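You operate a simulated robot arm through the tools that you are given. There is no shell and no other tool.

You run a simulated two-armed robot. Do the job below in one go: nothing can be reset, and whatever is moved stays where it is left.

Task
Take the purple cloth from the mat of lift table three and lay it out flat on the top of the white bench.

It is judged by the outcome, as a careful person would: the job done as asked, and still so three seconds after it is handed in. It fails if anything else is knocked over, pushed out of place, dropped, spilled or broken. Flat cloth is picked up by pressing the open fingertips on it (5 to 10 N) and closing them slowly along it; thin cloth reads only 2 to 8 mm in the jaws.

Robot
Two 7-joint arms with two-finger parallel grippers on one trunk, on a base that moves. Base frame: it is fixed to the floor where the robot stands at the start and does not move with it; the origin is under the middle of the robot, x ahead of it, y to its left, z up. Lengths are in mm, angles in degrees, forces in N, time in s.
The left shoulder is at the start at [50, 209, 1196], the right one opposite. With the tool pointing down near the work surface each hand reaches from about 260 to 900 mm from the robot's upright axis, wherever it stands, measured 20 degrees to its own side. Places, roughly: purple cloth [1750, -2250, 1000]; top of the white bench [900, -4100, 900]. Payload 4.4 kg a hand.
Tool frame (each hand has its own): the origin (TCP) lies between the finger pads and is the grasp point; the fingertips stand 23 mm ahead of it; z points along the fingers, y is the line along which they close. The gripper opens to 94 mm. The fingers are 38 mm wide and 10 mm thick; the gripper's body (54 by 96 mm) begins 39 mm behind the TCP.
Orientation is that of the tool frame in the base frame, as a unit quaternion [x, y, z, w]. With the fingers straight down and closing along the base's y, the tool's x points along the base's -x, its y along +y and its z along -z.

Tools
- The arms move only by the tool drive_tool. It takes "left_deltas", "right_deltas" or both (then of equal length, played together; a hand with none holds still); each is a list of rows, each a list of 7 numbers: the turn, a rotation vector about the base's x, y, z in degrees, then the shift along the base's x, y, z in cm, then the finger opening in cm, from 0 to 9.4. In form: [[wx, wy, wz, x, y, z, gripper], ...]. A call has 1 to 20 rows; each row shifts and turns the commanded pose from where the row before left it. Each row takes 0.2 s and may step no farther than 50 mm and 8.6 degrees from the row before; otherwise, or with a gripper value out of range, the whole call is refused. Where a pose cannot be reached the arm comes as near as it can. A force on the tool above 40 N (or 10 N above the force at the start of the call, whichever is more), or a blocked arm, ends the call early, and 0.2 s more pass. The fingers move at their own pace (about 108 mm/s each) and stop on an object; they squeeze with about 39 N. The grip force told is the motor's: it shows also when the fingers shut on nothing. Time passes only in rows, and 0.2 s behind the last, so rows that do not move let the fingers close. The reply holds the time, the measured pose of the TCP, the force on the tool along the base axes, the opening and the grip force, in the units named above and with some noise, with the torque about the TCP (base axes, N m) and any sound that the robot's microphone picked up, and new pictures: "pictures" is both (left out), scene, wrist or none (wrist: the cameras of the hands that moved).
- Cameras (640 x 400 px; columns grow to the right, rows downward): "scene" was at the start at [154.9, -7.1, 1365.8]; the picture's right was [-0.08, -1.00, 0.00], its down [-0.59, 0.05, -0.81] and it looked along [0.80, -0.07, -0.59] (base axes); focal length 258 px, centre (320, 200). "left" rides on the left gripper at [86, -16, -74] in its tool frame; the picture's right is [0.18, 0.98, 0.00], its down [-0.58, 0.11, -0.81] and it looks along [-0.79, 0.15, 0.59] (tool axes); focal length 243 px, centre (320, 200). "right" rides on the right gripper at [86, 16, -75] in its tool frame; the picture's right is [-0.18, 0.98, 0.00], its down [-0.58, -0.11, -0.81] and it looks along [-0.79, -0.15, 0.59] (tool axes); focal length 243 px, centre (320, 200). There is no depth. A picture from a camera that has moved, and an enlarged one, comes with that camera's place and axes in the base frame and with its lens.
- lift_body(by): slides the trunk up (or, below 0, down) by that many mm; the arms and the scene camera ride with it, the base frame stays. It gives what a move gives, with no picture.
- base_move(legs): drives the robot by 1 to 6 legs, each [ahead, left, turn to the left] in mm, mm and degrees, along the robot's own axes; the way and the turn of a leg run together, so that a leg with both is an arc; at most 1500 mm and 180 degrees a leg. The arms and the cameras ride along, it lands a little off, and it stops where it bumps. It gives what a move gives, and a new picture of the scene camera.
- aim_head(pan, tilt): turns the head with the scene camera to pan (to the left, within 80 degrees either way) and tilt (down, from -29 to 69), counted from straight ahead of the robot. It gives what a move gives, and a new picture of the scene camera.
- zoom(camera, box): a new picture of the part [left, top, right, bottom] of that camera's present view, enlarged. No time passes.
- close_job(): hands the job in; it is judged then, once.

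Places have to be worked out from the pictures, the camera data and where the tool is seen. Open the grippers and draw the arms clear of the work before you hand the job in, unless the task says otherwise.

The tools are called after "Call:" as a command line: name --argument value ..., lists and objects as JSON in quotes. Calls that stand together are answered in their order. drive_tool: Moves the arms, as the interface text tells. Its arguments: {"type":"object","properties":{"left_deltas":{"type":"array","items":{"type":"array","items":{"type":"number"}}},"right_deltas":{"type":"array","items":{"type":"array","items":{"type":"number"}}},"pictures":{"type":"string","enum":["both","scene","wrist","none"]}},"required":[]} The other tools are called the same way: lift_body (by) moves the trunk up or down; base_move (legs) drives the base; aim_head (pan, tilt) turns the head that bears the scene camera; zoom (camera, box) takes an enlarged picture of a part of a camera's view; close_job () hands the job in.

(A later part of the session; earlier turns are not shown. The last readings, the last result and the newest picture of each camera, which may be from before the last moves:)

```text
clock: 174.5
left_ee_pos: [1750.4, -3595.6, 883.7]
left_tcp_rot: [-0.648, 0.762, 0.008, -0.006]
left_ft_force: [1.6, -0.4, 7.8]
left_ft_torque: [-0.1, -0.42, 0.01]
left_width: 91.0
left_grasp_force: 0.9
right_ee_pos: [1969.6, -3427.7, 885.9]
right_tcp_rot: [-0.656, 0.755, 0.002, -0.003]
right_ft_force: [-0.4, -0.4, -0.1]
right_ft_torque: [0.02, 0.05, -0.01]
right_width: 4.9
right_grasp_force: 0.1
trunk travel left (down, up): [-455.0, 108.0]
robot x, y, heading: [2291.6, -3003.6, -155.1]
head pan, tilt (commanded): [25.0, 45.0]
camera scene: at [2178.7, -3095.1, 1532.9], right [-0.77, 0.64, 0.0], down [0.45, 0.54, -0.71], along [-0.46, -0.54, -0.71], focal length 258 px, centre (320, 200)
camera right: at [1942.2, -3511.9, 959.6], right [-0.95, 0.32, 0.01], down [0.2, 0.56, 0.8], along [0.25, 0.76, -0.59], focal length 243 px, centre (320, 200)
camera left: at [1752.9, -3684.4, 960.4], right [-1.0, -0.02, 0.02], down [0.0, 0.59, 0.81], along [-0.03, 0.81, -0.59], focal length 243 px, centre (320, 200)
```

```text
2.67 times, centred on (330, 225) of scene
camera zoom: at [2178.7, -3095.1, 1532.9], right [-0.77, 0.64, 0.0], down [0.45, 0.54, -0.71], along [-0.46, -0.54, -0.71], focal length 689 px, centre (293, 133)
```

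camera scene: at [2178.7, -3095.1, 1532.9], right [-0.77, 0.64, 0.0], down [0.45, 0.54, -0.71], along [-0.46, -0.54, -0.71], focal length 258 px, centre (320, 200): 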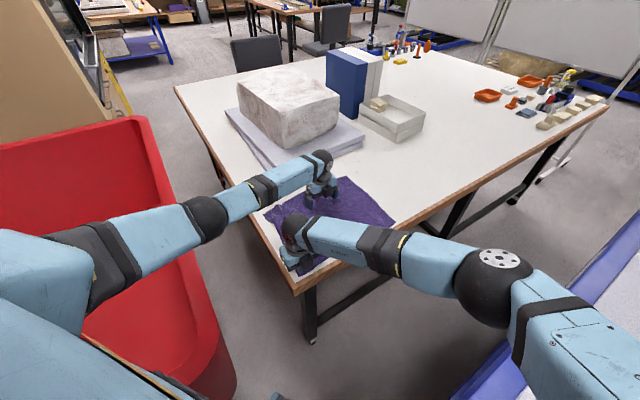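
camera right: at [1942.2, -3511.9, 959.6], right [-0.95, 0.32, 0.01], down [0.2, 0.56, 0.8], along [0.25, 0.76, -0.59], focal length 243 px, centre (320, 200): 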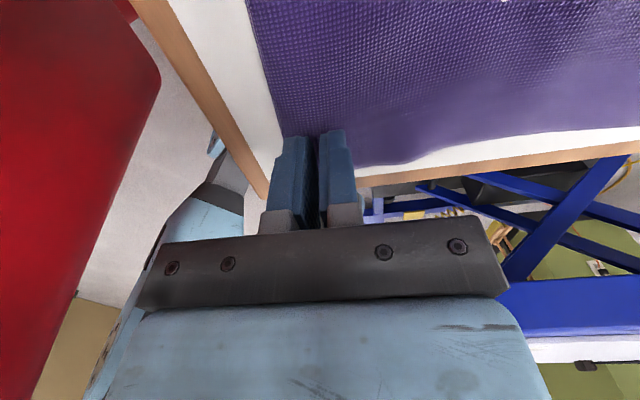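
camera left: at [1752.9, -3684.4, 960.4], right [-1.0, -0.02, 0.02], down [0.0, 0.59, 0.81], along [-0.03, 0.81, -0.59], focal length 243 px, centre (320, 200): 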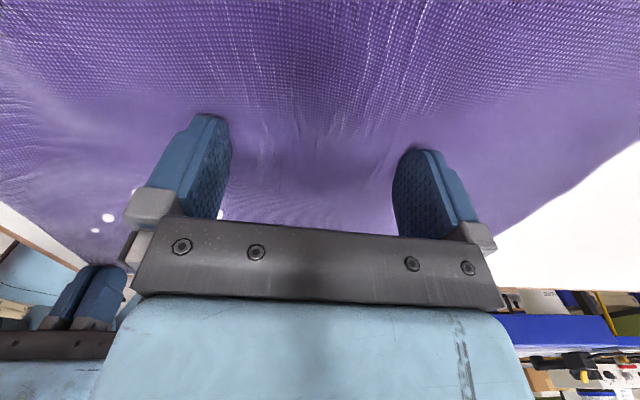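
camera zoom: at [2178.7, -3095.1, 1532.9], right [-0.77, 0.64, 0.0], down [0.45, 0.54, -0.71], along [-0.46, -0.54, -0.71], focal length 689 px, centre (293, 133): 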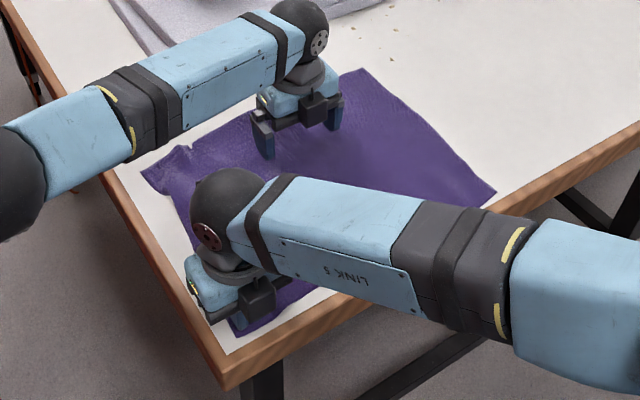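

The ripple has flattened on the left half too. I lift both hands off and check again.

Call:
drive_tool --left_deltas '[[0, 0, 0, 0, 0, 0.3, 9], [0, 0, 0, 0, 0, 1, 9], [0, 0, 0, 0, 0, 3, 9], [0, 0, 0, 0, 0, 4, 9], [0, 0, 0, 2, -1, 4, 9], [0, 0, 0, 3, -1, 3, 9], [0, 0, 0, 4, -1, 2, 9], [0, 0, 0, 4, -1, 1, 9], [0, 0, 0, 4, -1, 0, 9], [0, 0, 0, 3, -1, 0, 9]]' --right_deltas '[[0, 0, 0, 0, 0, 0.3, 0.5], [0, 0, 0, 0, 0, 1, 0.5], [0, 0, 0, 0, 0, 3, 0.5], [0, 0, 0, 0, 0, 4, 0.5], [0, 0, 0, 0, 2, 4, 0.5], [0, 0, 0, 0, 3, 3, 0.5], [0, 0, 0, 0, 4.5, 2, 0.5], [0, 0, 0, 0, 4.5, 1, 0.5], [0, 0, 0, 0, 4.5, 0, 0.5], [0, 0, 0, 0, 4.5, 0, 0.5]]' --pictures "scene"

Call:
zoom --camera "scene" --box '[240, 150, 420, 300]'

```text
clock: 176.7
left_ee_pos: [1952.0, -3655.7, 1070.8]
left_tcp_rot: [-0.647, 0.762, 0.007, -0.006]
left_ft_force: [-0.9, -0.2, -1.3]
left_ft_torque: [0.02, 0.0, 0.01]
left_width: 89.9
left_grasp_force: 0.0
right_ee_pos: [1972.5, -3196.4, 1068.9]
right_tcp_rot: [-0.656, 0.755, 0.002, -0.004]
right_ft_force: [-0.6, 0.2, -0.1]
right_ft_torque: [0.0, 0.0, 0.01]
right_width: 5.1
right_grasp_force: 0.1
trunk travel left (down, up): [-455.0, 108.0]
robot x, y, heading: [2288.2, -3005.9, -154.8]
head pan, tilt (commanded): [25.0, 45.0]
camera scene: at [2178.6, -3094.0, 1533.0], right [-0.77, 0.64, 0.0], down [0.45, 0.54, -0.71], along [-0.46, -0.54, -0.71], focal length 258 px, centre (320, 200)
```

scene: 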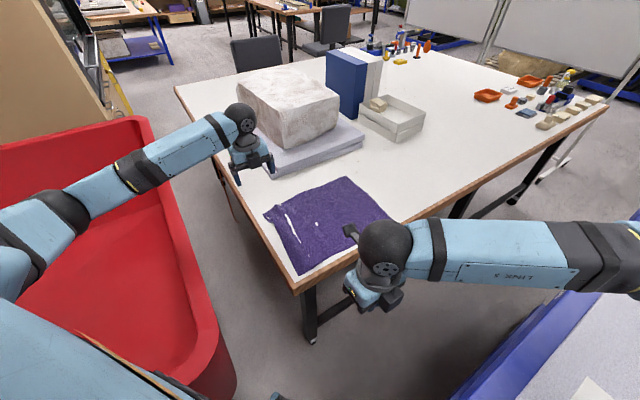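

```text
2.67 times, centred on (330, 225) of scene
camera zoom: at [2178.6, -3094.0, 1533.0], right [-0.77, 0.64, 0.0], down [0.45, 0.54, -0.71], along [-0.46, -0.54, -0.71], focal length 689 px, centre (293, 133)
```

zoom: 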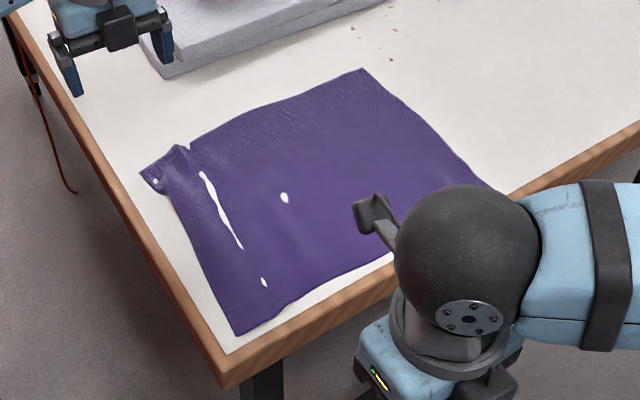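

A small ripple persists along the near-left part (~15 mm slack). I straddle it with the left gripper: press with fingers 4 cm apart near the corner, then open so the outer finger pushes the edge out (it has ~25 mm to the bench edge).

Call:
drive_tool --left_deltas '[[0, 0, 0, -1.2, 0.6, -3.5, 4], [0, 0, 0, -1.2, 0.6, -3.5, 4], [0, 0, 0, -1.1, 0.6, -3.5, 4], [0, 0, 0, 0, 0, -3.5, 4], [0, 0, 0, 0, 0, -3.3, 4]]' --right_deltas '[[0, 0, 0, 0, 2, 1, 5], [0, 0, 0, 0, 3, 1, 5], [0, 0, 0, 0, 3, 1, 5], [0, 0, 0, 0, 2, 1, 5], [0, 0, 0, 0, 0, 0, 5]]' --pictures "both"

Call:
zoom --camera "scene" --box '[240, 150, 420, 300]'

```text
clock: 177.9
left_ee_pos: [1914.9, -3640.7, 891.6]
left_tcp_rot: [-0.648, 0.761, 0.007, -0.006]
left_ft_force: [-0.2, -0.7, -0.3]
left_ft_torque: [0.03, 0.03, 0.0]
left_width: 40.2
left_grasp_force: 0.0
right_ee_pos: [1968.8, -3097.5, 1108.7]
right_tcp_rot: [-0.657, 0.754, 0.002, -0.002]
right_ft_force: [0.6, -1.2, 0.5]
right_ft_torque: [0.01, 0.04, 0.01]
right_width: 50.3
right_grasp_force: 0.0
trunk travel left (down, up): [-455.0, 108.0]
robot x, y, heading: [2287.4, -3007.1, -155.0]
head pan, tilt (commanded): [25.0, 45.0]
camera scene: at [2177.3, -3097.3, 1532.6], right [-0.77, 0.64, 0.0], down [0.45, 0.54, -0.71], along [-0.45, -0.54, -0.71], focal length 258 px, centre (320, 200)
camera right: at [1943.3, -3181.6, 1182.7], right [-0.95, 0.32, 0.01], down [0.19, 0.56, 0.81], along [0.25, 0.76, -0.59], focal length 243 px, centre (320, 200)
camera left: at [1917.7, -3728.1, 967.7], right [-1.0, -0.02, 0.02], down [0.0, 0.59, 0.81], along [-0.03, 0.81, -0.59], focal length 243 px, centre (320, 200)
```

scene: 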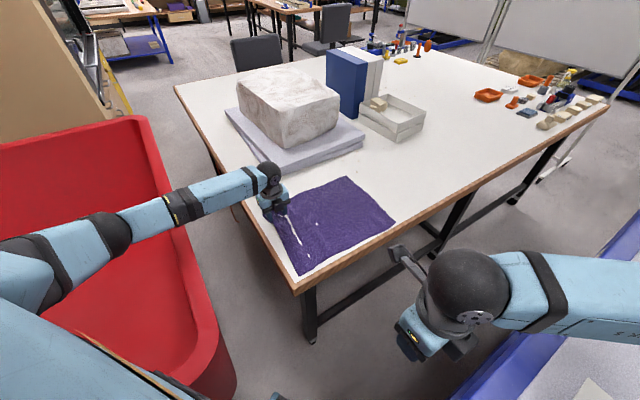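
right: 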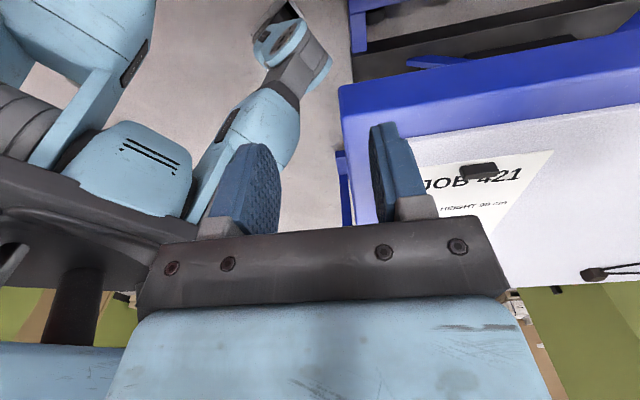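
left: 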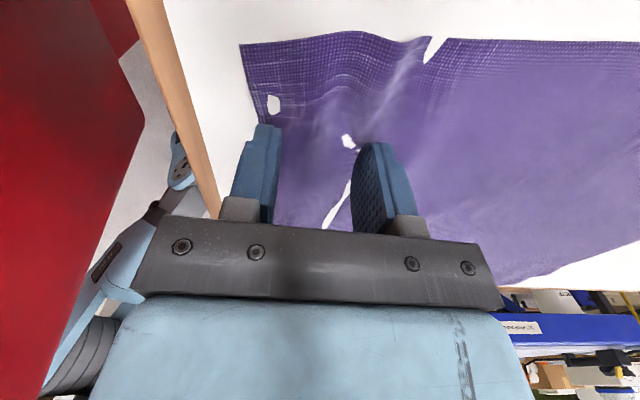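

```text
2.67 times, centred on (330, 225) of scene
camera zoom: at [2177.3, -3097.3, 1532.6], right [-0.77, 0.64, 0.0], down [0.45, 0.54, -0.71], along [-0.45, -0.54, -0.71], focal length 689 px, centre (293, 133)
```

zoom: 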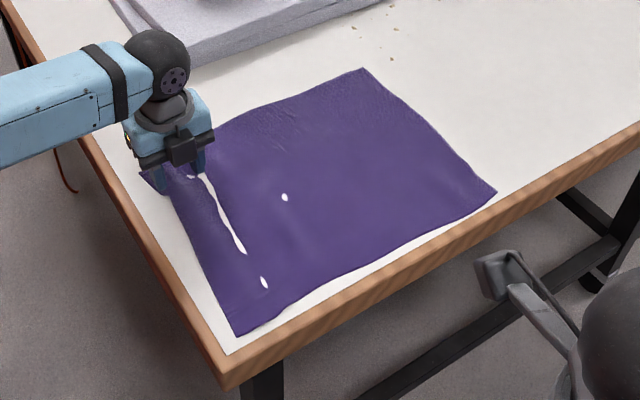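

The wrist view shows the bulge spanning from the corner (≈24 mm) to a notch ≈98 mm in. I widen the straddle (6.5 cm, shifted 10 mm outward) and lower to press.

Call:
drive_tool --left_deltas '[[0, 0, 0, -0.99, 0.15, 0, 6.5], [0, 0, 0, 0, 0, 0, 6.5], [0, 0, 0, 0, 0, -0.4, 6.5], [0, 0, 0, 0, 0, -0.2, 6.5], [0, 0, 0, 0, 0, -0.1, 6.5]]' --pictures "none"

```text
clock: 179.1
left_ee_pos: [1904.4, -3636.5, 887.1]
left_tcp_rot: [-0.648, 0.761, 0.008, -0.006]
left_ft_force: [0.4, 0.5, 0.4]
left_ft_torque: [0.04, 0.0, 0.0]
left_width: 65.1
left_grasp_force: 0.1
right_ee_pos: [1970.1, -3097.5, 1108.0]
right_tcp_rot: [-0.657, 0.754, 0.002, -0.003]
right_ft_force: [-0.9, 0.1, 0.8]
right_ft_torque: [-0.02, 0.01, 0.0]
right_width: 49.8
right_grasp_force: 0.1
trunk travel left (down, up): [-455.0, 108.0]
robot x, y, heading: [2288.4, -3006.5, -154.6]
head pan, tilt (commanded): [25.0, 45.0]
```

A little further down to press.

Call:
drive_tool --left_deltas '[[0, 0, 0, 0, 0, -0.15, 6.5], [0, 0, 0, 0, 0, -0.1, 6.5], [0, 0, 0, 0, 0, -0.05, 6.5]]' --pictures "none"

```text
clock: 179.9
left_ee_pos: [1904.3, -3636.1, 885.6]
left_tcp_rot: [-0.648, 0.762, 0.007, -0.007]
left_ft_force: [0.4, -0.5, 3.8]
left_ft_torque: [-0.08, -0.18, -0.01]
left_width: 64.9
left_grasp_force: 0.2
right_ee_pos: [1970.9, -3097.1, 1109.7]
right_tcp_rot: [-0.657, 0.754, 0.003, -0.004]
right_ft_force: [-0.5, 0.5, -0.6]
right_ft_torque: [0.01, 0.0, 0.02]
right_width: 50.1
right_grasp_force: 0.0
trunk travel left (down, up): [-455.0, 108.0]
robot x, y, heading: [2294.9, -3006.9, -154.7]
head pan, tilt (commanded): [25.0, 45.0]
```

Contact 4 N on the outer finger. I press 1 mm more, then open from 6.5 to 8.3 cm, shifting so the inner finger stays and the outer pushes the edge out.

Call:
drive_tool --left_deltas '[[0, 0, 0, 0, 0, -0.1, 6.5], [0, 0, 0, 0.148, -0.022, 0, 6.8], [0, 0, 0, 0.148, -0.022, 0, 7.1], [0, 0, 0, 0.148, -0.022, 0, 7.4], [0, 0, 0, 0.148, -0.022, 0, 7.7], [0, 0, 0, 0.148, -0.022, 0, 8.0], [0, 0, 0, 0.148, -0.022, 0, 8.3], [0, 0, 0, 0, 0, 0, 8.3]]' --pictures "both"

Call:
zoom --camera "scene" --box '[240, 150, 420, 300]'

```text
clock: 181.7
left_ee_pos: [1913.0, -3636.3, 884.6]
left_tcp_rot: [-0.648, 0.762, 0.008, -0.007]
left_ft_force: [-4.1, 0.5, 17.4]
left_ft_torque: [-0.23, -0.72, -0.04]
left_width: 80.9
left_grasp_force: 0.1
right_ee_pos: [1971.3, -3096.4, 1108.6]
right_tcp_rot: [-0.657, 0.754, 0.002, -0.004]
right_ft_force: [-0.3, -0.4, 0.2]
right_ft_torque: [0.02, 0.0, 0.05]
right_width: 50.0
right_grasp_force: 0.1
trunk travel left (down, up): [-455.0, 108.0]
robot x, y, heading: [2291.6, -3003.3, -154.8]
head pan, tilt (commanded): [25.0, 45.0]
camera scene: at [2178.4, -3093.7, 1533.0], right [-0.77, 0.64, 0.0], down [0.45, 0.54, -0.71], along [-0.45, -0.54, -0.71], focal length 258 px, centre (320, 200)
camera left: at [1916.0, -3725.4, 960.5], right [-1.0, -0.02, 0.02], down [0.0, 0.59, 0.81], along [-0.03, 0.81, -0.59], focal length 243 px, centre (320, 200)
```

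scene: 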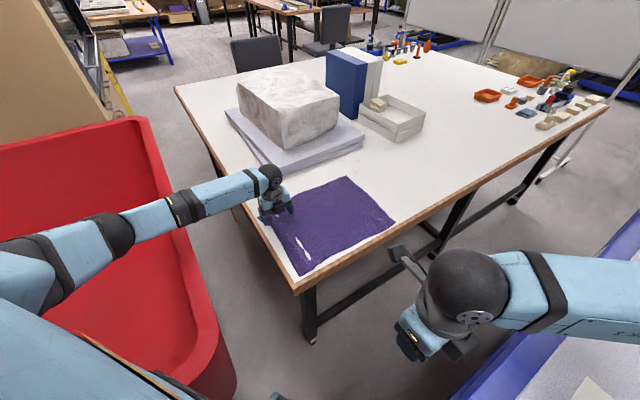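
left: 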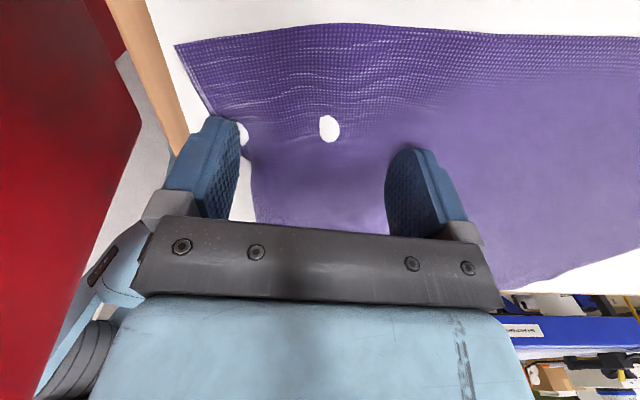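

```text
2.67 times, centred on (330, 225) of scene
camera zoom: at [2178.4, -3093.7, 1533.0], right [-0.77, 0.64, 0.0], down [0.45, 0.54, -0.71], along [-0.45, -0.54, -0.71], focal length 689 px, centre (293, 133)
```

zoom: 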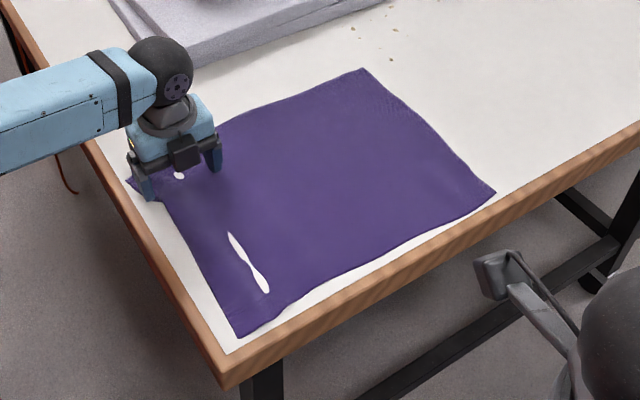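

The near-left corner bulge is gone, with the corner still ~10 mm inside the bench edge. I lift the left hand straight up and move it next to the remaining slit in the middle.

Call:
drive_tool --left_deltas '[[0, 0, 0, 0, 0, 0.3, 8.3], [0, 0, 0, 0, 0, 0.7, 8.3], [0, 0, 0, 0, 0, 3, 8.3], [0, 0, 0, 0, 0, 3, 8.3], [0, 0, 0, 0, 0, 3, 8.3], [0, 0, 0, 0, -2, 4, 8.3], [0, 0, 0, 0, -2, 4, 8.3]]' --pictures "both"

Call:
zoom --camera "scene" --box '[240, 150, 420, 300]'

```text
clock: 183.3
left_ee_pos: [1915.7, -3678.1, 1063.1]
left_tcp_rot: [-0.648, 0.762, 0.008, -0.006]
left_ft_force: [0.5, 0.2, 0.3]
left_ft_torque: [-0.01, -0.03, 0.0]
left_width: 83.0
left_grasp_force: 0.0
right_ee_pos: [1969.9, -3097.2, 1108.7]
right_tcp_rot: [-0.657, 0.754, 0.002, -0.004]
right_ft_force: [-0.8, -0.5, 0.6]
right_ft_torque: [-0.01, 0.01, 0.01]
right_width: 49.8
right_grasp_force: 0.0
trunk travel left (down, up): [-455.0, 108.0]
robot x, y, heading: [2289.4, -3006.2, -155.0]
head pan, tilt (commanded): [25.0, 45.0]
camera scene: at [2177.9, -3095.9, 1532.7], right [-0.77, 0.64, 0.0], down [0.45, 0.54, -0.71], along [-0.45, -0.54, -0.71], focal length 258 px, centre (320, 200)
camera left: at [1917.3, -3766.9, 1138.7], right [-1.0, -0.02, 0.02], down [0.0, 0.59, 0.81], along [-0.03, 0.81, -0.59], focal length 243 px, centre (320, 200)
```

scene: 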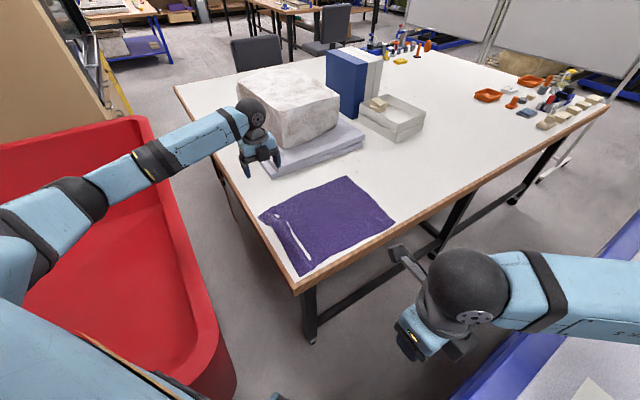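
left: 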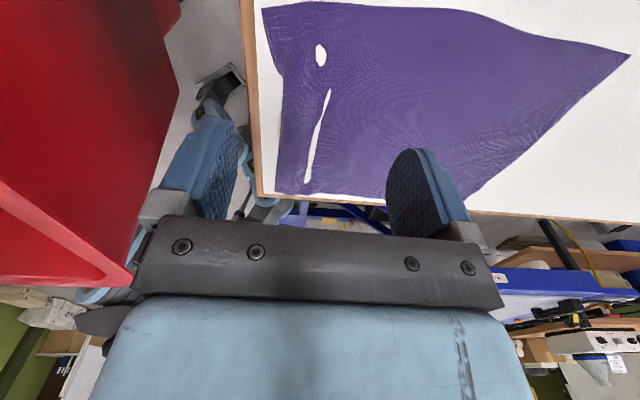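

```text
2.67 times, centred on (330, 225) of scene
camera zoom: at [2177.9, -3095.9, 1532.7], right [-0.77, 0.64, 0.0], down [0.45, 0.54, -0.71], along [-0.45, -0.54, -0.71], focal length 689 px, centre (293, 133)
```

zoom: 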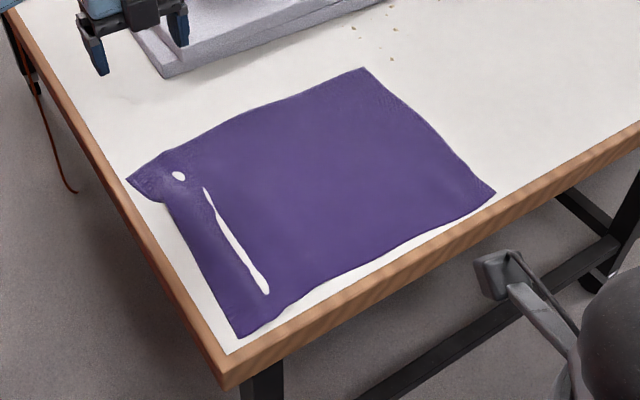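

Now only the strip along the near edge (about e2 60–220) bulges slightly. I straddle it with the left gripper in the middle (fingers 5.2 cm apart) and will spread it the same way.

Call:
drive_tool --left_deltas '[[0, 0, 0, 0.3, 3.4, 0, 5.2], [0, 0, 0, 0.3, 3.4, 0, 5.2], [0, 0, 0, 0.3, 3.4, 0, 5.2], [0, 0, 0, 0.3, 3.4, 0, 5.2], [0, 0, 0, 0, 0, -3.5, 5.2], [0, 0, 0, 0, 0, -3.5, 5.2], [0, 0, 0, 0, 0, -3.5, 5.2], [0, 0, 0, 0, 0, -3.5, 5.2], [0, 0, 0, 0, 0, -2.5, 5.2]]' --pictures "wrist"

```text
clock: 185.3
left_ee_pos: [1924.6, -3543.4, 895.6]
left_tcp_rot: [-0.648, 0.761, 0.009, -0.005]
left_ft_force: [0.1, 0.5, 0.8]
left_ft_torque: [0.01, 0.04, 0.02]
left_width: 52.0
left_grasp_force: 0.1
right_ee_pos: [1970.8, -3097.4, 1109.4]
right_tcp_rot: [-0.657, 0.754, 0.001, -0.003]
right_ft_force: [0.5, 0.0, -0.6]
right_ft_torque: [-0.02, 0.0, -0.02]
right_width: 50.2
right_grasp_force: 0.1
trunk travel left (down, up): [-455.0, 108.0]
robot x, y, heading: [2291.1, -3004.2, -154.8]
head pan, tilt (commanded): [25.0, 45.0]
camera left: at [1927.1, -3630.8, 971.0], right [-1.0, -0.02, 0.02], down [0.0, 0.59, 0.81], along [-0.03, 0.81, -0.59], focal length 243 px, centre (320, 200)
```

left: 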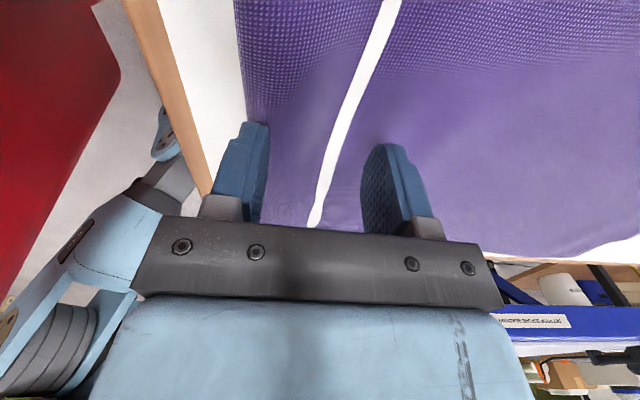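

The fingers straddle the slit properly. I lower to press lightly.

Call:
drive_tool --left_deltas '[[0, 0, 0, 0, 0, -0.6, 5.2], [0, 0, 0, 0, 0, -0.3, 5.2], [0, 0, 0, 0, 0, -0.15, 5.2], [0, 0, 0, 0, 0, -0.1, 5.2]]' --pictures "none"

```text
clock: 186.3
left_ee_pos: [1925.8, -3541.8, 885.5]
left_tcp_rot: [-0.649, 0.761, 0.008, -0.006]
left_ft_force: [-0.3, 0.5, -0.2]
left_ft_torque: [-0.01, 0.0, -0.01]
left_width: 52.3
left_grasp_force: 0.1
right_ee_pos: [1971.4, -3097.2, 1109.1]
right_tcp_rot: [-0.656, 0.754, 0.002, -0.002]
right_ft_force: [0.0, 0.0, 0.2]
right_ft_torque: [0.05, -0.02, 0.01]
right_width: 50.2
right_grasp_force: 0.0
trunk travel left (down, up): [-455.0, 108.0]
robot x, y, heading: [2288.6, -3006.6, -155.1]
head pan, tilt (commanded): [25.0, 45.0]
```

I lower another ~2.5 mm in small steps and then open from 5.2 to 7 cm with both fingers spreading.

Call:
drive_tool --left_deltas '[[0, 0, 0, 0, 0, -0.1, 5.2], [0, 0, 0, 0, 0, -0.1, 5.2], [0, 0, 0, 0, 0, 0, 5.2]]' --pictures "none"

```text
clock: 187.1
left_ee_pos: [1925.0, -3542.7, 885.1]
left_tcp_rot: [-0.648, 0.761, 0.008, -0.006]
left_ft_force: [-0.3, -0.7, 6.7]
left_ft_torque: [-0.06, -0.26, -0.02]
left_width: 51.9
left_grasp_force: 0.2
right_ee_pos: [1970.1, -3097.0, 1109.5]
right_tcp_rot: [-0.657, 0.754, 0.003, -0.003]
right_ft_force: [-0.1, -0.2, 1.1]
right_ft_torque: [0.0, 0.0, 0.0]
right_width: 50.3
right_grasp_force: 0.1
trunk travel left (down, up): [-455.0, 108.0]
robot x, y, heading: [2289.8, -3004.6, -155.1]
head pan, tilt (commanded): [25.0, 45.0]
```

Force sits on the outer finger; I level the tool by ~1.1°, then spread from 5.2 to 7 cm.

Call:
drive_tool --left_deltas '[[-0.2, -1.15, 0, 0, 0, 0, 5.2], [0, 0, 0, 0, 0, -0.05, 5.2], [0, 0, 0, 0.05, -0.01, 0, 5.5], [0, 0, 0, 0.05, -0.01, 0, 5.8], [0, 0, 0, 0.05, -0.01, 0, 6.1], [0, 0, 0, 0.05, -0.01, 0, 6.4], [0, 0, 0, 0.05, -0.01, 0, 6.7], [0, 0, 0, 0.05, -0.01, 0, 7.0], [0, 0, 0, 0, 0, 0, 7.0]]' --pictures "wrist"

Call:
zoom --camera "scene" --box '[240, 150, 420, 300]'

```text
clock: 189.1
left_ee_pos: [1929.4, -3542.2, 885.1]
left_tcp_rot: [-0.648, 0.762, -0.001, 0.0]
left_ft_force: [-2.3, 0.9, 9.3]
left_ft_torque: [0.0, -0.33, 0.0]
left_width: 68.5
left_grasp_force: 0.0
right_ee_pos: [1970.8, -3096.8, 1109.1]
right_tcp_rot: [-0.657, 0.754, 0.002, -0.002]
right_ft_force: [-0.4, 0.7, -0.4]
right_ft_torque: [0.0, -0.02, -0.01]
right_width: 50.1
right_grasp_force: 0.2
trunk travel left (down, up): [-455.0, 108.0]
robot x, y, heading: [2292.1, -3006.3, -155.1]
head pan, tilt (commanded): [25.0, 45.0]
camera left: at [1930.1, -3631.2, 960.4], right [-1.0, -0.02, 0.0], down [-0.02, 0.59, 0.81], along [-0.02, 0.81, -0.59], focal length 243 px, centre (320, 200)
```

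left: 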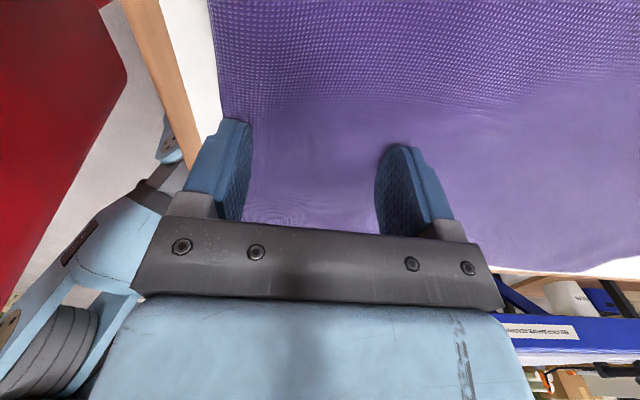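

```text
2.67 times, centred on (330, 225) of scene
camera zoom: at [2178.1, -3094.9, 1532.8], right [-0.77, 0.64, 0.0], down [0.45, 0.54, -0.71], along [-0.45, -0.54, -0.71], focal length 689 px, centre (293, 133)
```

zoom: 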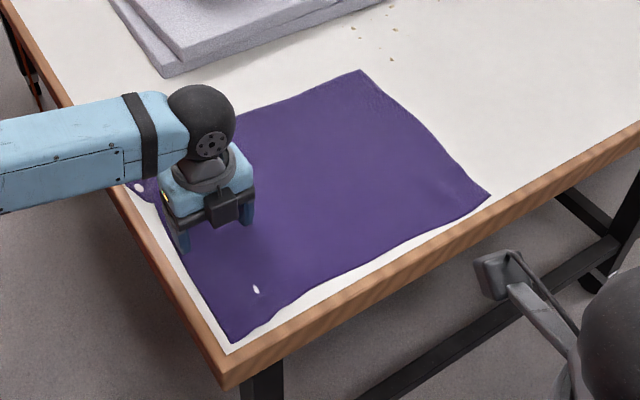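

The slit has closed and the cloth looks smooth. I lift the left hand straight off and review.

Call:
drive_tool --left_deltas '[[0, 0, 0, 0, 0, 0.2, 7.0], [0, 0, 0, 0, 0, 0.5, 7.0], [0, 0, 0, 0, 0, 2.5, 7.0], [0, 0, 0, 0, 0, 4, 7.0], [0, 0, 0, 0, 0, 4, 7.0], [0, 0, 0, 0, -3, 3, 7.0], [0, 0, 0, 0, -4, 2, 7.0], [0, 0, 0, 0, -4, 2, 7.0], [0, 0, 0, 0, -4, 1, 7.0]]' --pictures "both"

Call:
zoom --camera "scene" --box '[240, 150, 420, 300]'

```text
clock: 191.1
left_ee_pos: [1930.1, -3693.4, 1076.1]
left_tcp_rot: [-0.649, 0.761, 0.001, 0.002]
left_ft_force: [-0.1, -0.6, -0.7]
left_ft_torque: [-0.01, -0.05, 0.03]
left_width: 69.9
left_grasp_force: 0.2
right_ee_pos: [1970.1, -3098.6, 1108.9]
right_tcp_rot: [-0.657, 0.754, 0.003, -0.003]
right_ft_force: [-0.3, 0.1, -0.2]
right_ft_torque: [0.0, 0.02, -0.02]
right_width: 49.8
right_grasp_force: 0.1
trunk travel left (down, up): [-455.0, 108.0]
robot x, y, heading: [2291.6, -3005.2, -154.9]
head pan, tilt (commanded): [25.0, 45.0]
camera scene: at [2177.9, -3096.9, 1532.6], right [-0.77, 0.64, 0.0], down [0.45, 0.54, -0.71], along [-0.45, -0.54, -0.71], focal length 258 px, centre (320, 200)
camera left: at [1930.5, -3781.7, 1151.4], right [-1.0, -0.02, 0.0], down [-0.02, 0.59, 0.81], along [-0.02, 0.81, -0.59], focal length 243 px, centre (320, 200)
```

scene: 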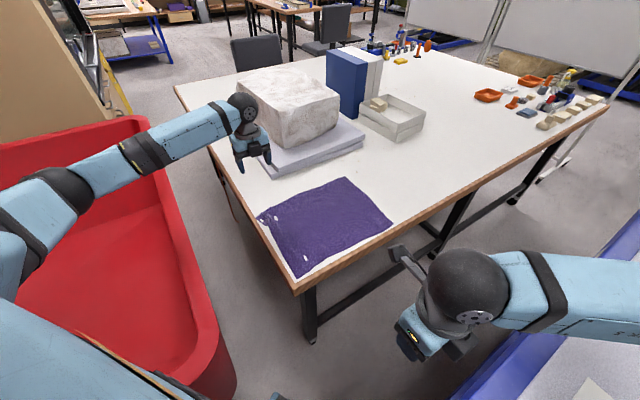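
left: 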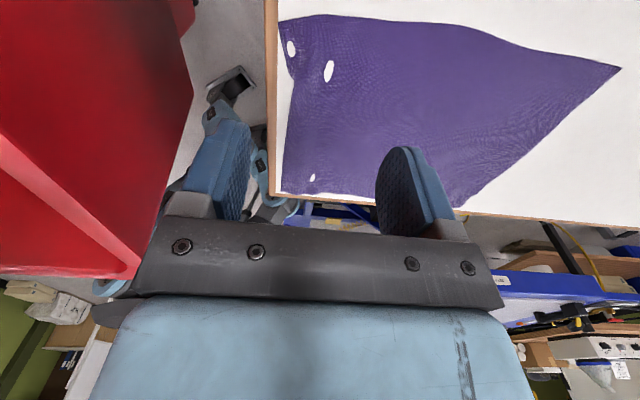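

```text
2.67 times, centred on (330, 225) of scene
camera zoom: at [2177.9, -3096.9, 1532.6], right [-0.77, 0.64, 0.0], down [0.45, 0.54, -0.71], along [-0.45, -0.54, -0.71], focal length 689 px, centre (293, 133)
```

zoom: 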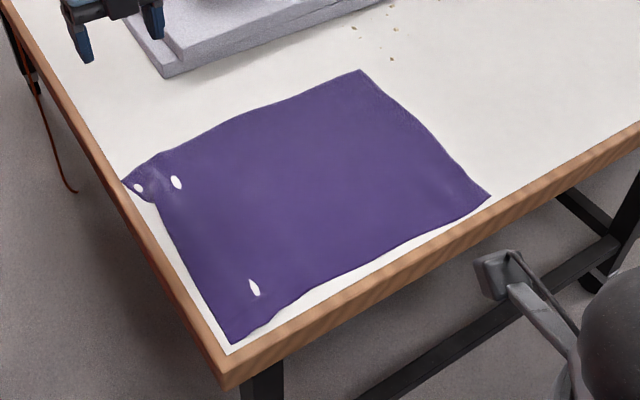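

The cloth is now flat, but its near edge sits only a few mm from the bench end. I'll press gently with both hands mid-cloth and slide the whole cloth ~18 mm further onto the bench; first I hover both.

Call:
drive_tool --left_deltas '[[0, 0, 0, -1.92, 1.23, 0, 9], [0, 0, 0, -1.92, 1.23, 0, 9], [0, 0, 0, -1.92, 1.23, 0, 9], [0, 0, 0, -1.92, 1.23, 0, 9], [0, 0, 0, -1.92, 1.23, 0, 9], [0, 0, 0, -1.92, 1.23, 0, 9], [0, 0, 0, -1.92, 1.23, 0, 9], [0, 0, 0, -1.92, 1.23, 0, 9], [0, 0, 0, 0, 0, -3, 9], [0, 0, 0, 0, 0, -3, 9], [0, 0, 0, 0, 0, -3, 9], [0, 0, 0, 0, 0, -3, 9], [0, 0, 0, 0, 0, -3, 9], [0, 0, 0, 0, 0, -2.8, 9]]' --right_deltas '[[0, 0, 0, -1.98, -4.12, 0, 9], [0, 0, 0, -1.98, -4.12, 0, 9], [0, 0, 0, -1.98, -4.12, 0, 9], [0, 0, 0, -1.98, -4.12, 0, 9], [0, 0, 0, -1.98, -4.12, 0, 9], [0, 0, 0, -1.98, -4.12, 0, 9], [0, 0, 0, -1.98, -4.12, 0, 9], [0, 0, 0, -1.98, -4.12, 0, 9], [0, 0, 0, 0, 0, -3.5, 9], [0, 0, 0, 0, 0, -3.5, 9], [0, 0, 0, 0, 0, -3.5, 9], [0, 0, 0, 0, 0, -3.5, 9], [0, 0, 0, 0, 0, -3.5, 9], [0, 0, 0, 0, 0, -3.6, 9]]' --pictures "both"

```text
clock: 194.1
left_ee_pos: [1775.3, -3592.9, 898.5]
left_tcp_rot: [-0.648, 0.762, 0.0, 0.001]
left_ft_force: [-0.6, -0.4, 0.3]
left_ft_torque: [0.01, -0.02, -0.02]
left_width: 89.7
left_grasp_force: 0.0
right_ee_pos: [1813.0, -3429.0, 895.5]
right_tcp_rot: [-0.656, 0.755, 0.003, -0.003]
right_ft_force: [-1.2, -0.5, -0.3]
right_ft_torque: [0.0, 0.01, 0.0]
right_width: 89.8
right_grasp_force: 0.0
trunk travel left (down, up): [-455.0, 108.0]
robot x, y, heading: [2291.2, -3005.9, -155.2]
head pan, tilt (commanded): [25.0, 45.0]
camera scene: at [2177.4, -3096.9, 1532.7], right [-0.77, 0.64, 0.0], down [0.45, 0.54, -0.71], along [-0.45, -0.54, -0.71], focal length 258 px, centre (320, 200)
camera right: at [1785.6, -3511.8, 970.1], right [-0.95, 0.32, 0.01], down [0.19, 0.56, 0.8], along [0.25, 0.76, -0.59], focal length 243 px, centre (320, 200)
camera left: at [1776.0, -3682.3, 973.7], right [-1.0, -0.02, 0.0], down [-0.02, 0.59, 0.81], along [-0.02, 0.81, -0.59], focal length 243 px, centre (320, 200)
```

scene: 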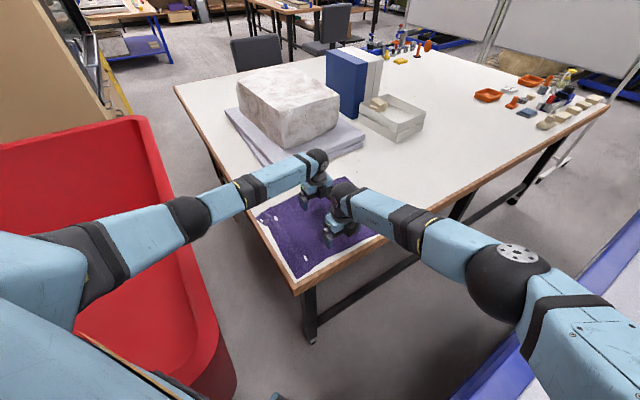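
right: 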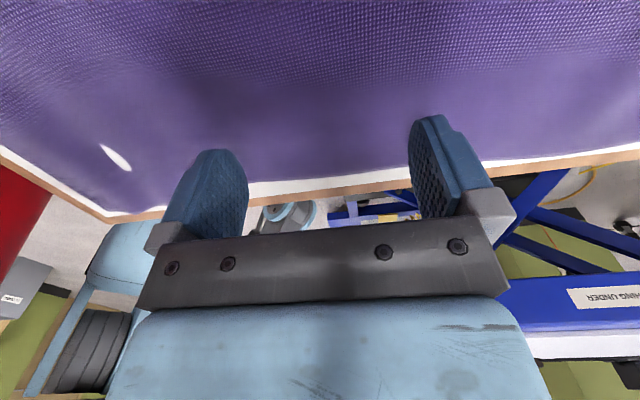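
left: 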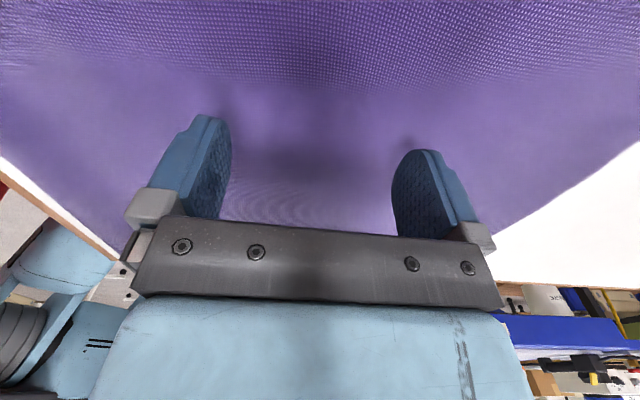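

Both hover flat over the mid-cloth. I lower to make light contact.

Call:
drive_tool --left_deltas '[[0, 0, 0, 0, 0, -0.7, 9], [0, 0, 0, 0, 0, -0.4, 9], [0, 0, 0, 0, 0, -0.2, 9], [0, 0, 0, 0, 0, -0.1, 9]]' --right_deltas '[[0, 0, 0, 0, 0, -0.6, 9], [0, 0, 0, 0, 0, -0.3, 9], [0, 0, 0, 0, 0, -0.2, 9], [0, 0, 0, 0, 0, -0.1, 9]]' --pictures "none"

```text
clock: 195.1
left_ee_pos: [1774.3, -3593.4, 883.9]
left_tcp_rot: [-0.648, 0.762, 0.0, 0.002]
left_ft_force: [-0.8, 0.3, 1.8]
left_ft_torque: [0.0, 0.06, 0.01]
left_width: 90.1
left_grasp_force: 0.1
right_ee_pos: [1810.6, -3428.4, 885.0]
right_tcp_rot: [-0.656, 0.754, 0.002, -0.003]
right_ft_force: [-0.3, 0.7, -0.3]
right_ft_torque: [0.0, 0.02, 0.04]
right_width: 90.1
right_grasp_force: 0.0
trunk travel left (down, up): [-455.0, 108.0]
robot x, y, heading: [2287.8, -3004.4, -155.0]
head pan, tilt (commanded): [25.0, 45.0]
```

Nearly in contact. I add ~1 mm each.

Call:
drive_tool --left_deltas '[[0, 0, 0, 0, 0, -0.07, 9], [0, 0, 0, 0, 0, 0, 9]]' --right_deltas '[[0, 0, 0, 0, 0, -0.1, 9], [0, 0, 0, 0, 0, -0.08, 9]]' --pictures "none"

```text
clock: 195.7
left_ee_pos: [1774.1, -3593.7, 884.7]
left_tcp_rot: [-0.648, 0.762, -0.002, 0.001]
left_ft_force: [-0.2, -0.4, 1.9]
left_ft_torque: [0.05, 0.02, -0.03]
left_width: 89.9
left_grasp_force: 0.1
right_ee_pos: [1811.7, -3428.7, 884.4]
right_tcp_rot: [-0.656, 0.754, 0.002, -0.004]
right_ft_force: [0.7, 2.2, 9.1]
right_ft_torque: [0.12, -0.53, 0.09]
right_width: 90.1
right_grasp_force: 0.0
trunk travel left (down, up): [-455.0, 108.0]
robot x, y, heading: [2292.1, -3004.0, -155.1]
head pan, tilt (commanded): [25.0, 45.0]
```

Right 9 N, left 2 N. I add 0.8 mm on the left and slide both outward 18 mm together.

Call:
drive_tool --left_deltas '[[0, 0, 0, 0, 0, -0.08, 9], [0, 0, 0, -0.25, 0.037, 0, 9], [0, 0, 0, -0.25, 0.037, 0, 9], [0, 0, 0, -0.25, 0.037, 0, 9], [0, 0, 0, -0.25, 0.037, 0, 9], [0, 0, 0, -0.25, 0.037, 0, 9], [0, 0, 0, -0.25, 0.037, 0, 9], [0, 0, 0, -0.25, 0.037, 0, 9]]' --right_deltas '[[0, 0, 0, 0, 0, 0, 9], [0, 0, 0, -0.25, 0.037, 0, 9], [0, 0, 0, -0.25, 0.037, 0, 9], [0, 0, 0, -0.25, 0.037, 0, 9], [0, 0, 0, -0.25, 0.037, 0, 9], [0, 0, 0, -0.25, 0.037, 0, 9], [0, 0, 0, -0.25, 0.037, 0, 9], [0, 0, 0, -0.25, 0.037, 0, 9]]' --pictures "both"

Call:
zoom --camera "scene" --box '[240, 150, 420, 300]'

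```text
clock: 197.5
left_ee_pos: [1758.5, -3591.3, 884.0]
left_tcp_rot: [-0.648, 0.762, 0.0, 0.0]
left_ft_force: [3.0, 0.6, 8.3]
left_ft_torque: [0.03, 0.01, 0.01]
left_width: 89.7
left_grasp_force: 0.1
right_ee_pos: [1794.7, -3426.0, 884.8]
right_tcp_rot: [-0.656, 0.754, 0.002, -0.004]
right_ft_force: [1.1, 0.0, 5.1]
right_ft_torque: [0.07, -0.33, 0.05]
right_width: 90.3
right_grasp_force: 0.3
trunk travel left (down, up): [-455.0, 108.0]
robot x, y, heading: [2290.5, -3005.5, -155.2]
head pan, tilt (commanded): [25.0, 45.0]
camera scene: at [2179.6, -3094.6, 1533.0], right [-0.77, 0.64, 0.0], down [0.45, 0.54, -0.71], along [-0.46, -0.54, -0.71], focal length 258 px, centre (320, 200)
camera right: at [1767.3, -3509.5, 959.1], right [-0.95, 0.32, 0.01], down [0.2, 0.56, 0.8], along [0.25, 0.76, -0.59], focal length 243 px, centre (320, 200)
camera left: at [1759.4, -3679.7, 959.9], right [-1.0, -0.02, 0.0], down [-0.01, 0.59, 0.81], along [-0.02, 0.81, -0.59], focal length 243 px, centre (320, 200)
```

scene: 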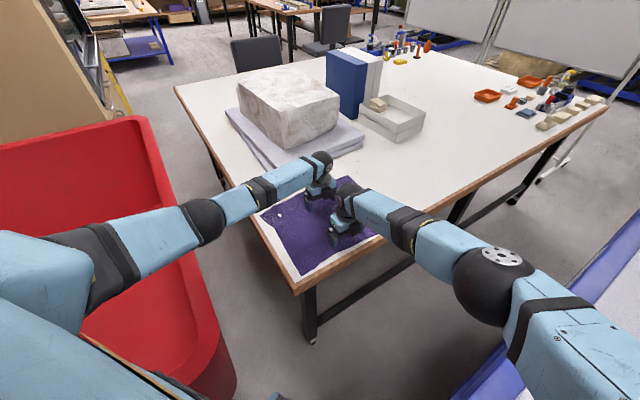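
right: 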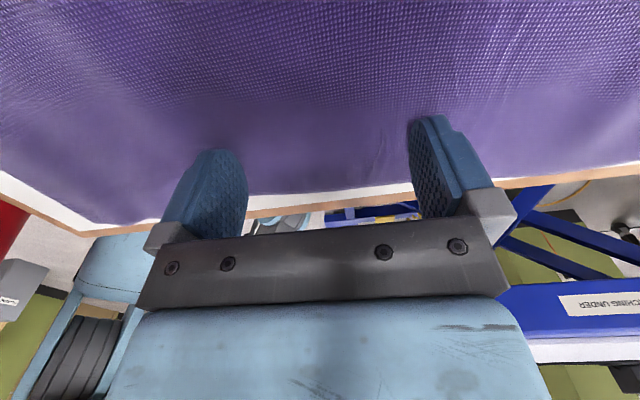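
left: 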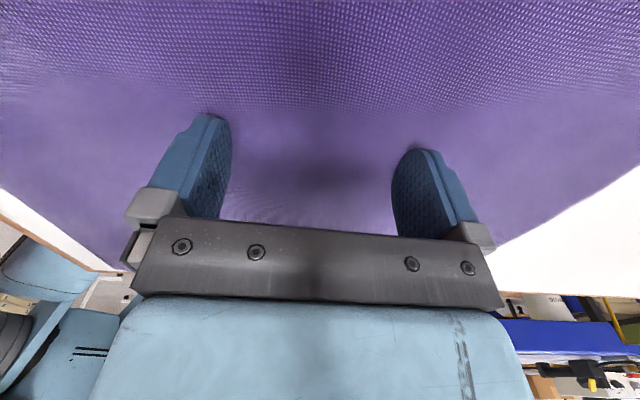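

```text
2.67 times, centred on (330, 225) of scene
camera zoom: at [2179.6, -3094.6, 1533.0], right [-0.77, 0.64, 0.0], down [0.45, 0.54, -0.71], along [-0.46, -0.54, -0.71], focal length 689 px, centre (293, 133)
```

zoom: 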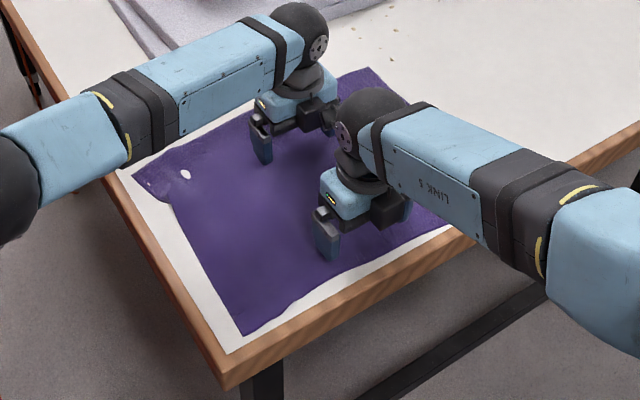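

The whole cloth slid inward nicely; the near edge is now ~15–20 mm inside. I lift both hands straight up and withdraw them.

Call:
drive_tool --left_deltas '[[0, 0, 0, 0, 0, 0.2, 9], [0, 0, 0, 0, 0, 0.6, 9], [0, 0, 0, 0, 0, 2.5, 9], [0, 0, 0, 0, 0, 4, 9], [0, 0, 0, 0, 0, 4, 9], [0, 0, 0, 0, 0, 4, 9], [0, 0, 0, 2, -1, 4, 9], [0, 0, 0, 4, -1, 2, 9], [0, 0, 0, 4, -1, 1, 9], [0, 0, 0, 4, -1, 0, 9]]' --right_deltas '[[0, 0, 0, 0, 0, 0.2, 9], [0, 0, 0, 0, 0, 0.6, 9], [0, 0, 0, 0, 0, 2.5, 9], [0, 0, 0, 0, 0, 4, 9], [0, 0, 0, 0, 0, 4, 9], [0, 0, 0, 0, 2, 4, 9], [0, 0, 0, 2, 4, 2, 9], [0, 0, 0, 2, 4.4, 1, 9], [0, 0, 0, 2, 4.4, 0, 9], [0, 0, 0, 2, 4.4, 0, 9]]' --pictures "both"

Call:
zoom --camera "scene" --box '[240, 150, 420, 300]'

```text
clock: 199.7
left_ee_pos: [1901.4, -3630.8, 1108.2]
left_tcp_rot: [-0.648, 0.762, 0.001, -0.001]
left_ft_force: [0.7, -0.4, -0.4]
left_ft_torque: [-0.02, 0.0, -0.04]
left_width: 90.2
left_grasp_force: 0.1
right_ee_pos: [1875.3, -3235.5, 1067.4]
right_tcp_rot: [-0.657, 0.754, 0.002, -0.004]
right_ft_force: [0.9, 0.3, -0.4]
right_ft_torque: [0.02, 0.02, -0.03]
right_width: 90.3
right_grasp_force: 0.0
trunk travel left (down, up): [-455.0, 108.0]
robot x, y, heading: [2292.5, -3008.9, -155.1]
head pan, tilt (commanded): [25.0, 45.0]
camera scene: at [2180.2, -3094.8, 1533.1], right [-0.77, 0.64, 0.0], down [0.45, 0.54, -0.71], along [-0.46, -0.54, -0.71], focal length 258 px, centre (320, 200)
camera right: at [1849.0, -3318.5, 1141.9], right [-0.95, 0.32, 0.01], down [0.2, 0.56, 0.8], along [0.25, 0.76, -0.6], focal length 243 px, centre (320, 200)
camera left: at [1903.2, -3718.4, 1183.5], right [-1.0, -0.02, 0.0], down [-0.01, 0.59, 0.81], along [-0.02, 0.81, -0.59], focal length 243 px, centre (320, 200)
```

scene: 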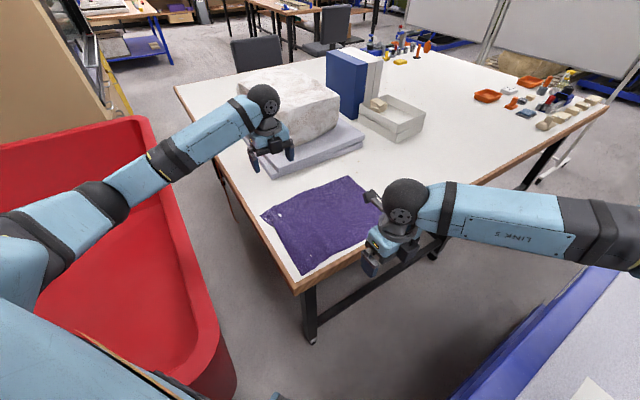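
right: 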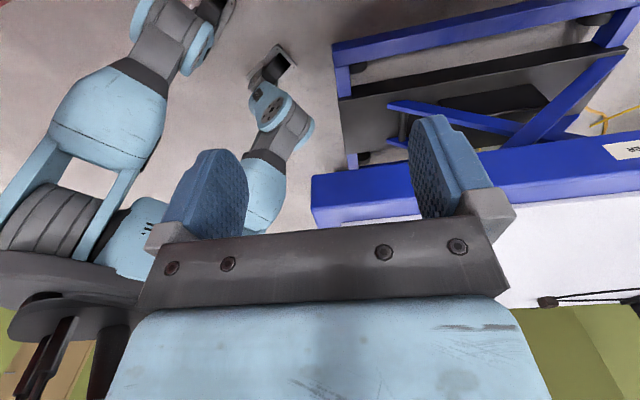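
left: 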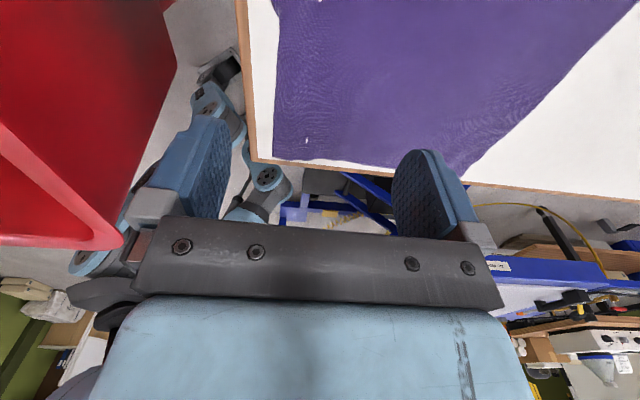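

```text
2.67 times, centred on (330, 225) of scene
camera zoom: at [2180.2, -3094.8, 1533.1], right [-0.77, 0.64, 0.0], down [0.45, 0.54, -0.71], along [-0.46, -0.54, -0.71], focal length 689 px, centre (293, 133)
```

zoom: 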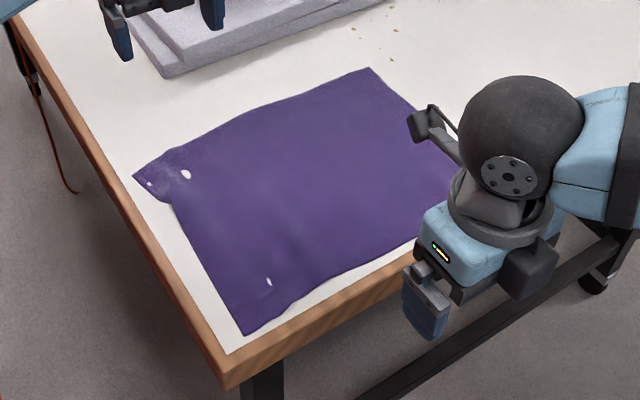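

The cloth is flat and inside the bench edges. I raise both open hands well above everything, then back the base away.

Call:
drive_tool --left_deltas '[[0, 0, 0, 1, 0, 4, 9.4], [0, 0, 0, 2, 0, 4, 9.4], [0, 0, 0, 2, 1, 4, 9.4], [0, 0, 0, 2, 1, 4, 9.4]]' --right_deltas '[[0, 0, 0, 0, 1, 4, 9.4], [0, 0, 0, 1, 2, 4, 9.4], [0, 0, 0, 1, 2, 4, 9.4], [0, 0, 0, 1, 2, 4, 9.4]]' --pictures "scene"

Call:
zoom --camera "scene" --box '[240, 150, 420, 300]'

```text
clock: 200.7
left_ee_pos: [1972.0, -3608.6, 1268.7]
left_tcp_rot: [-0.648, 0.762, -0.001, 0.0]
left_ft_force: [0.3, 0.2, -0.3]
left_ft_torque: [0.01, 0.09, 0.01]
left_width: 93.9
left_grasp_force: 0.0
right_ee_pos: [1903.9, -3161.5, 1228.4]
right_tcp_rot: [-0.657, 0.754, 0.003, -0.005]
right_ft_force: [-0.2, 0.5, -0.4]
right_ft_torque: [-0.04, 0.05, 0.01]
right_width: 94.4
right_grasp_force: 0.0
trunk travel left (down, up): [-455.0, 108.0]
robot x, y, heading: [2291.8, -3006.4, -154.8]
head pan, tilt (commanded): [25.0, 45.0]
camera scene: at [2180.4, -3093.6, 1533.0], right [-0.77, 0.64, 0.0], down [0.45, 0.54, -0.71], along [-0.46, -0.54, -0.71], focal length 258 px, centre (320, 200)
```

scene: 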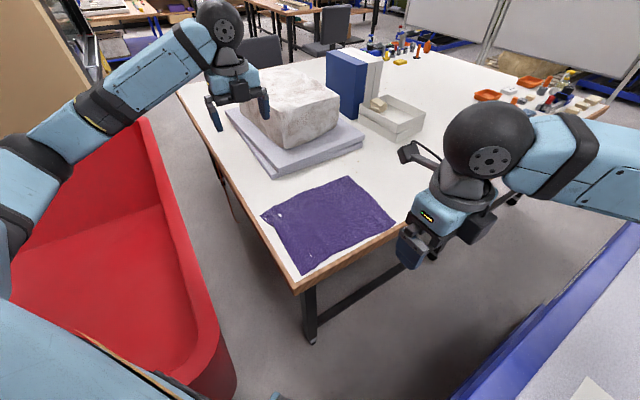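

```text
2.67 times, centred on (330, 225) of scene
camera zoom: at [2180.4, -3093.6, 1533.0], right [-0.77, 0.64, 0.0], down [0.45, 0.54, -0.71], along [-0.46, -0.54, -0.71], focal length 689 px, centre (293, 133)
```

zoom: 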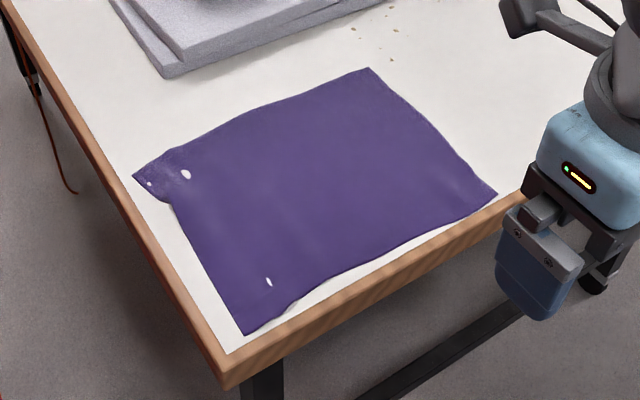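

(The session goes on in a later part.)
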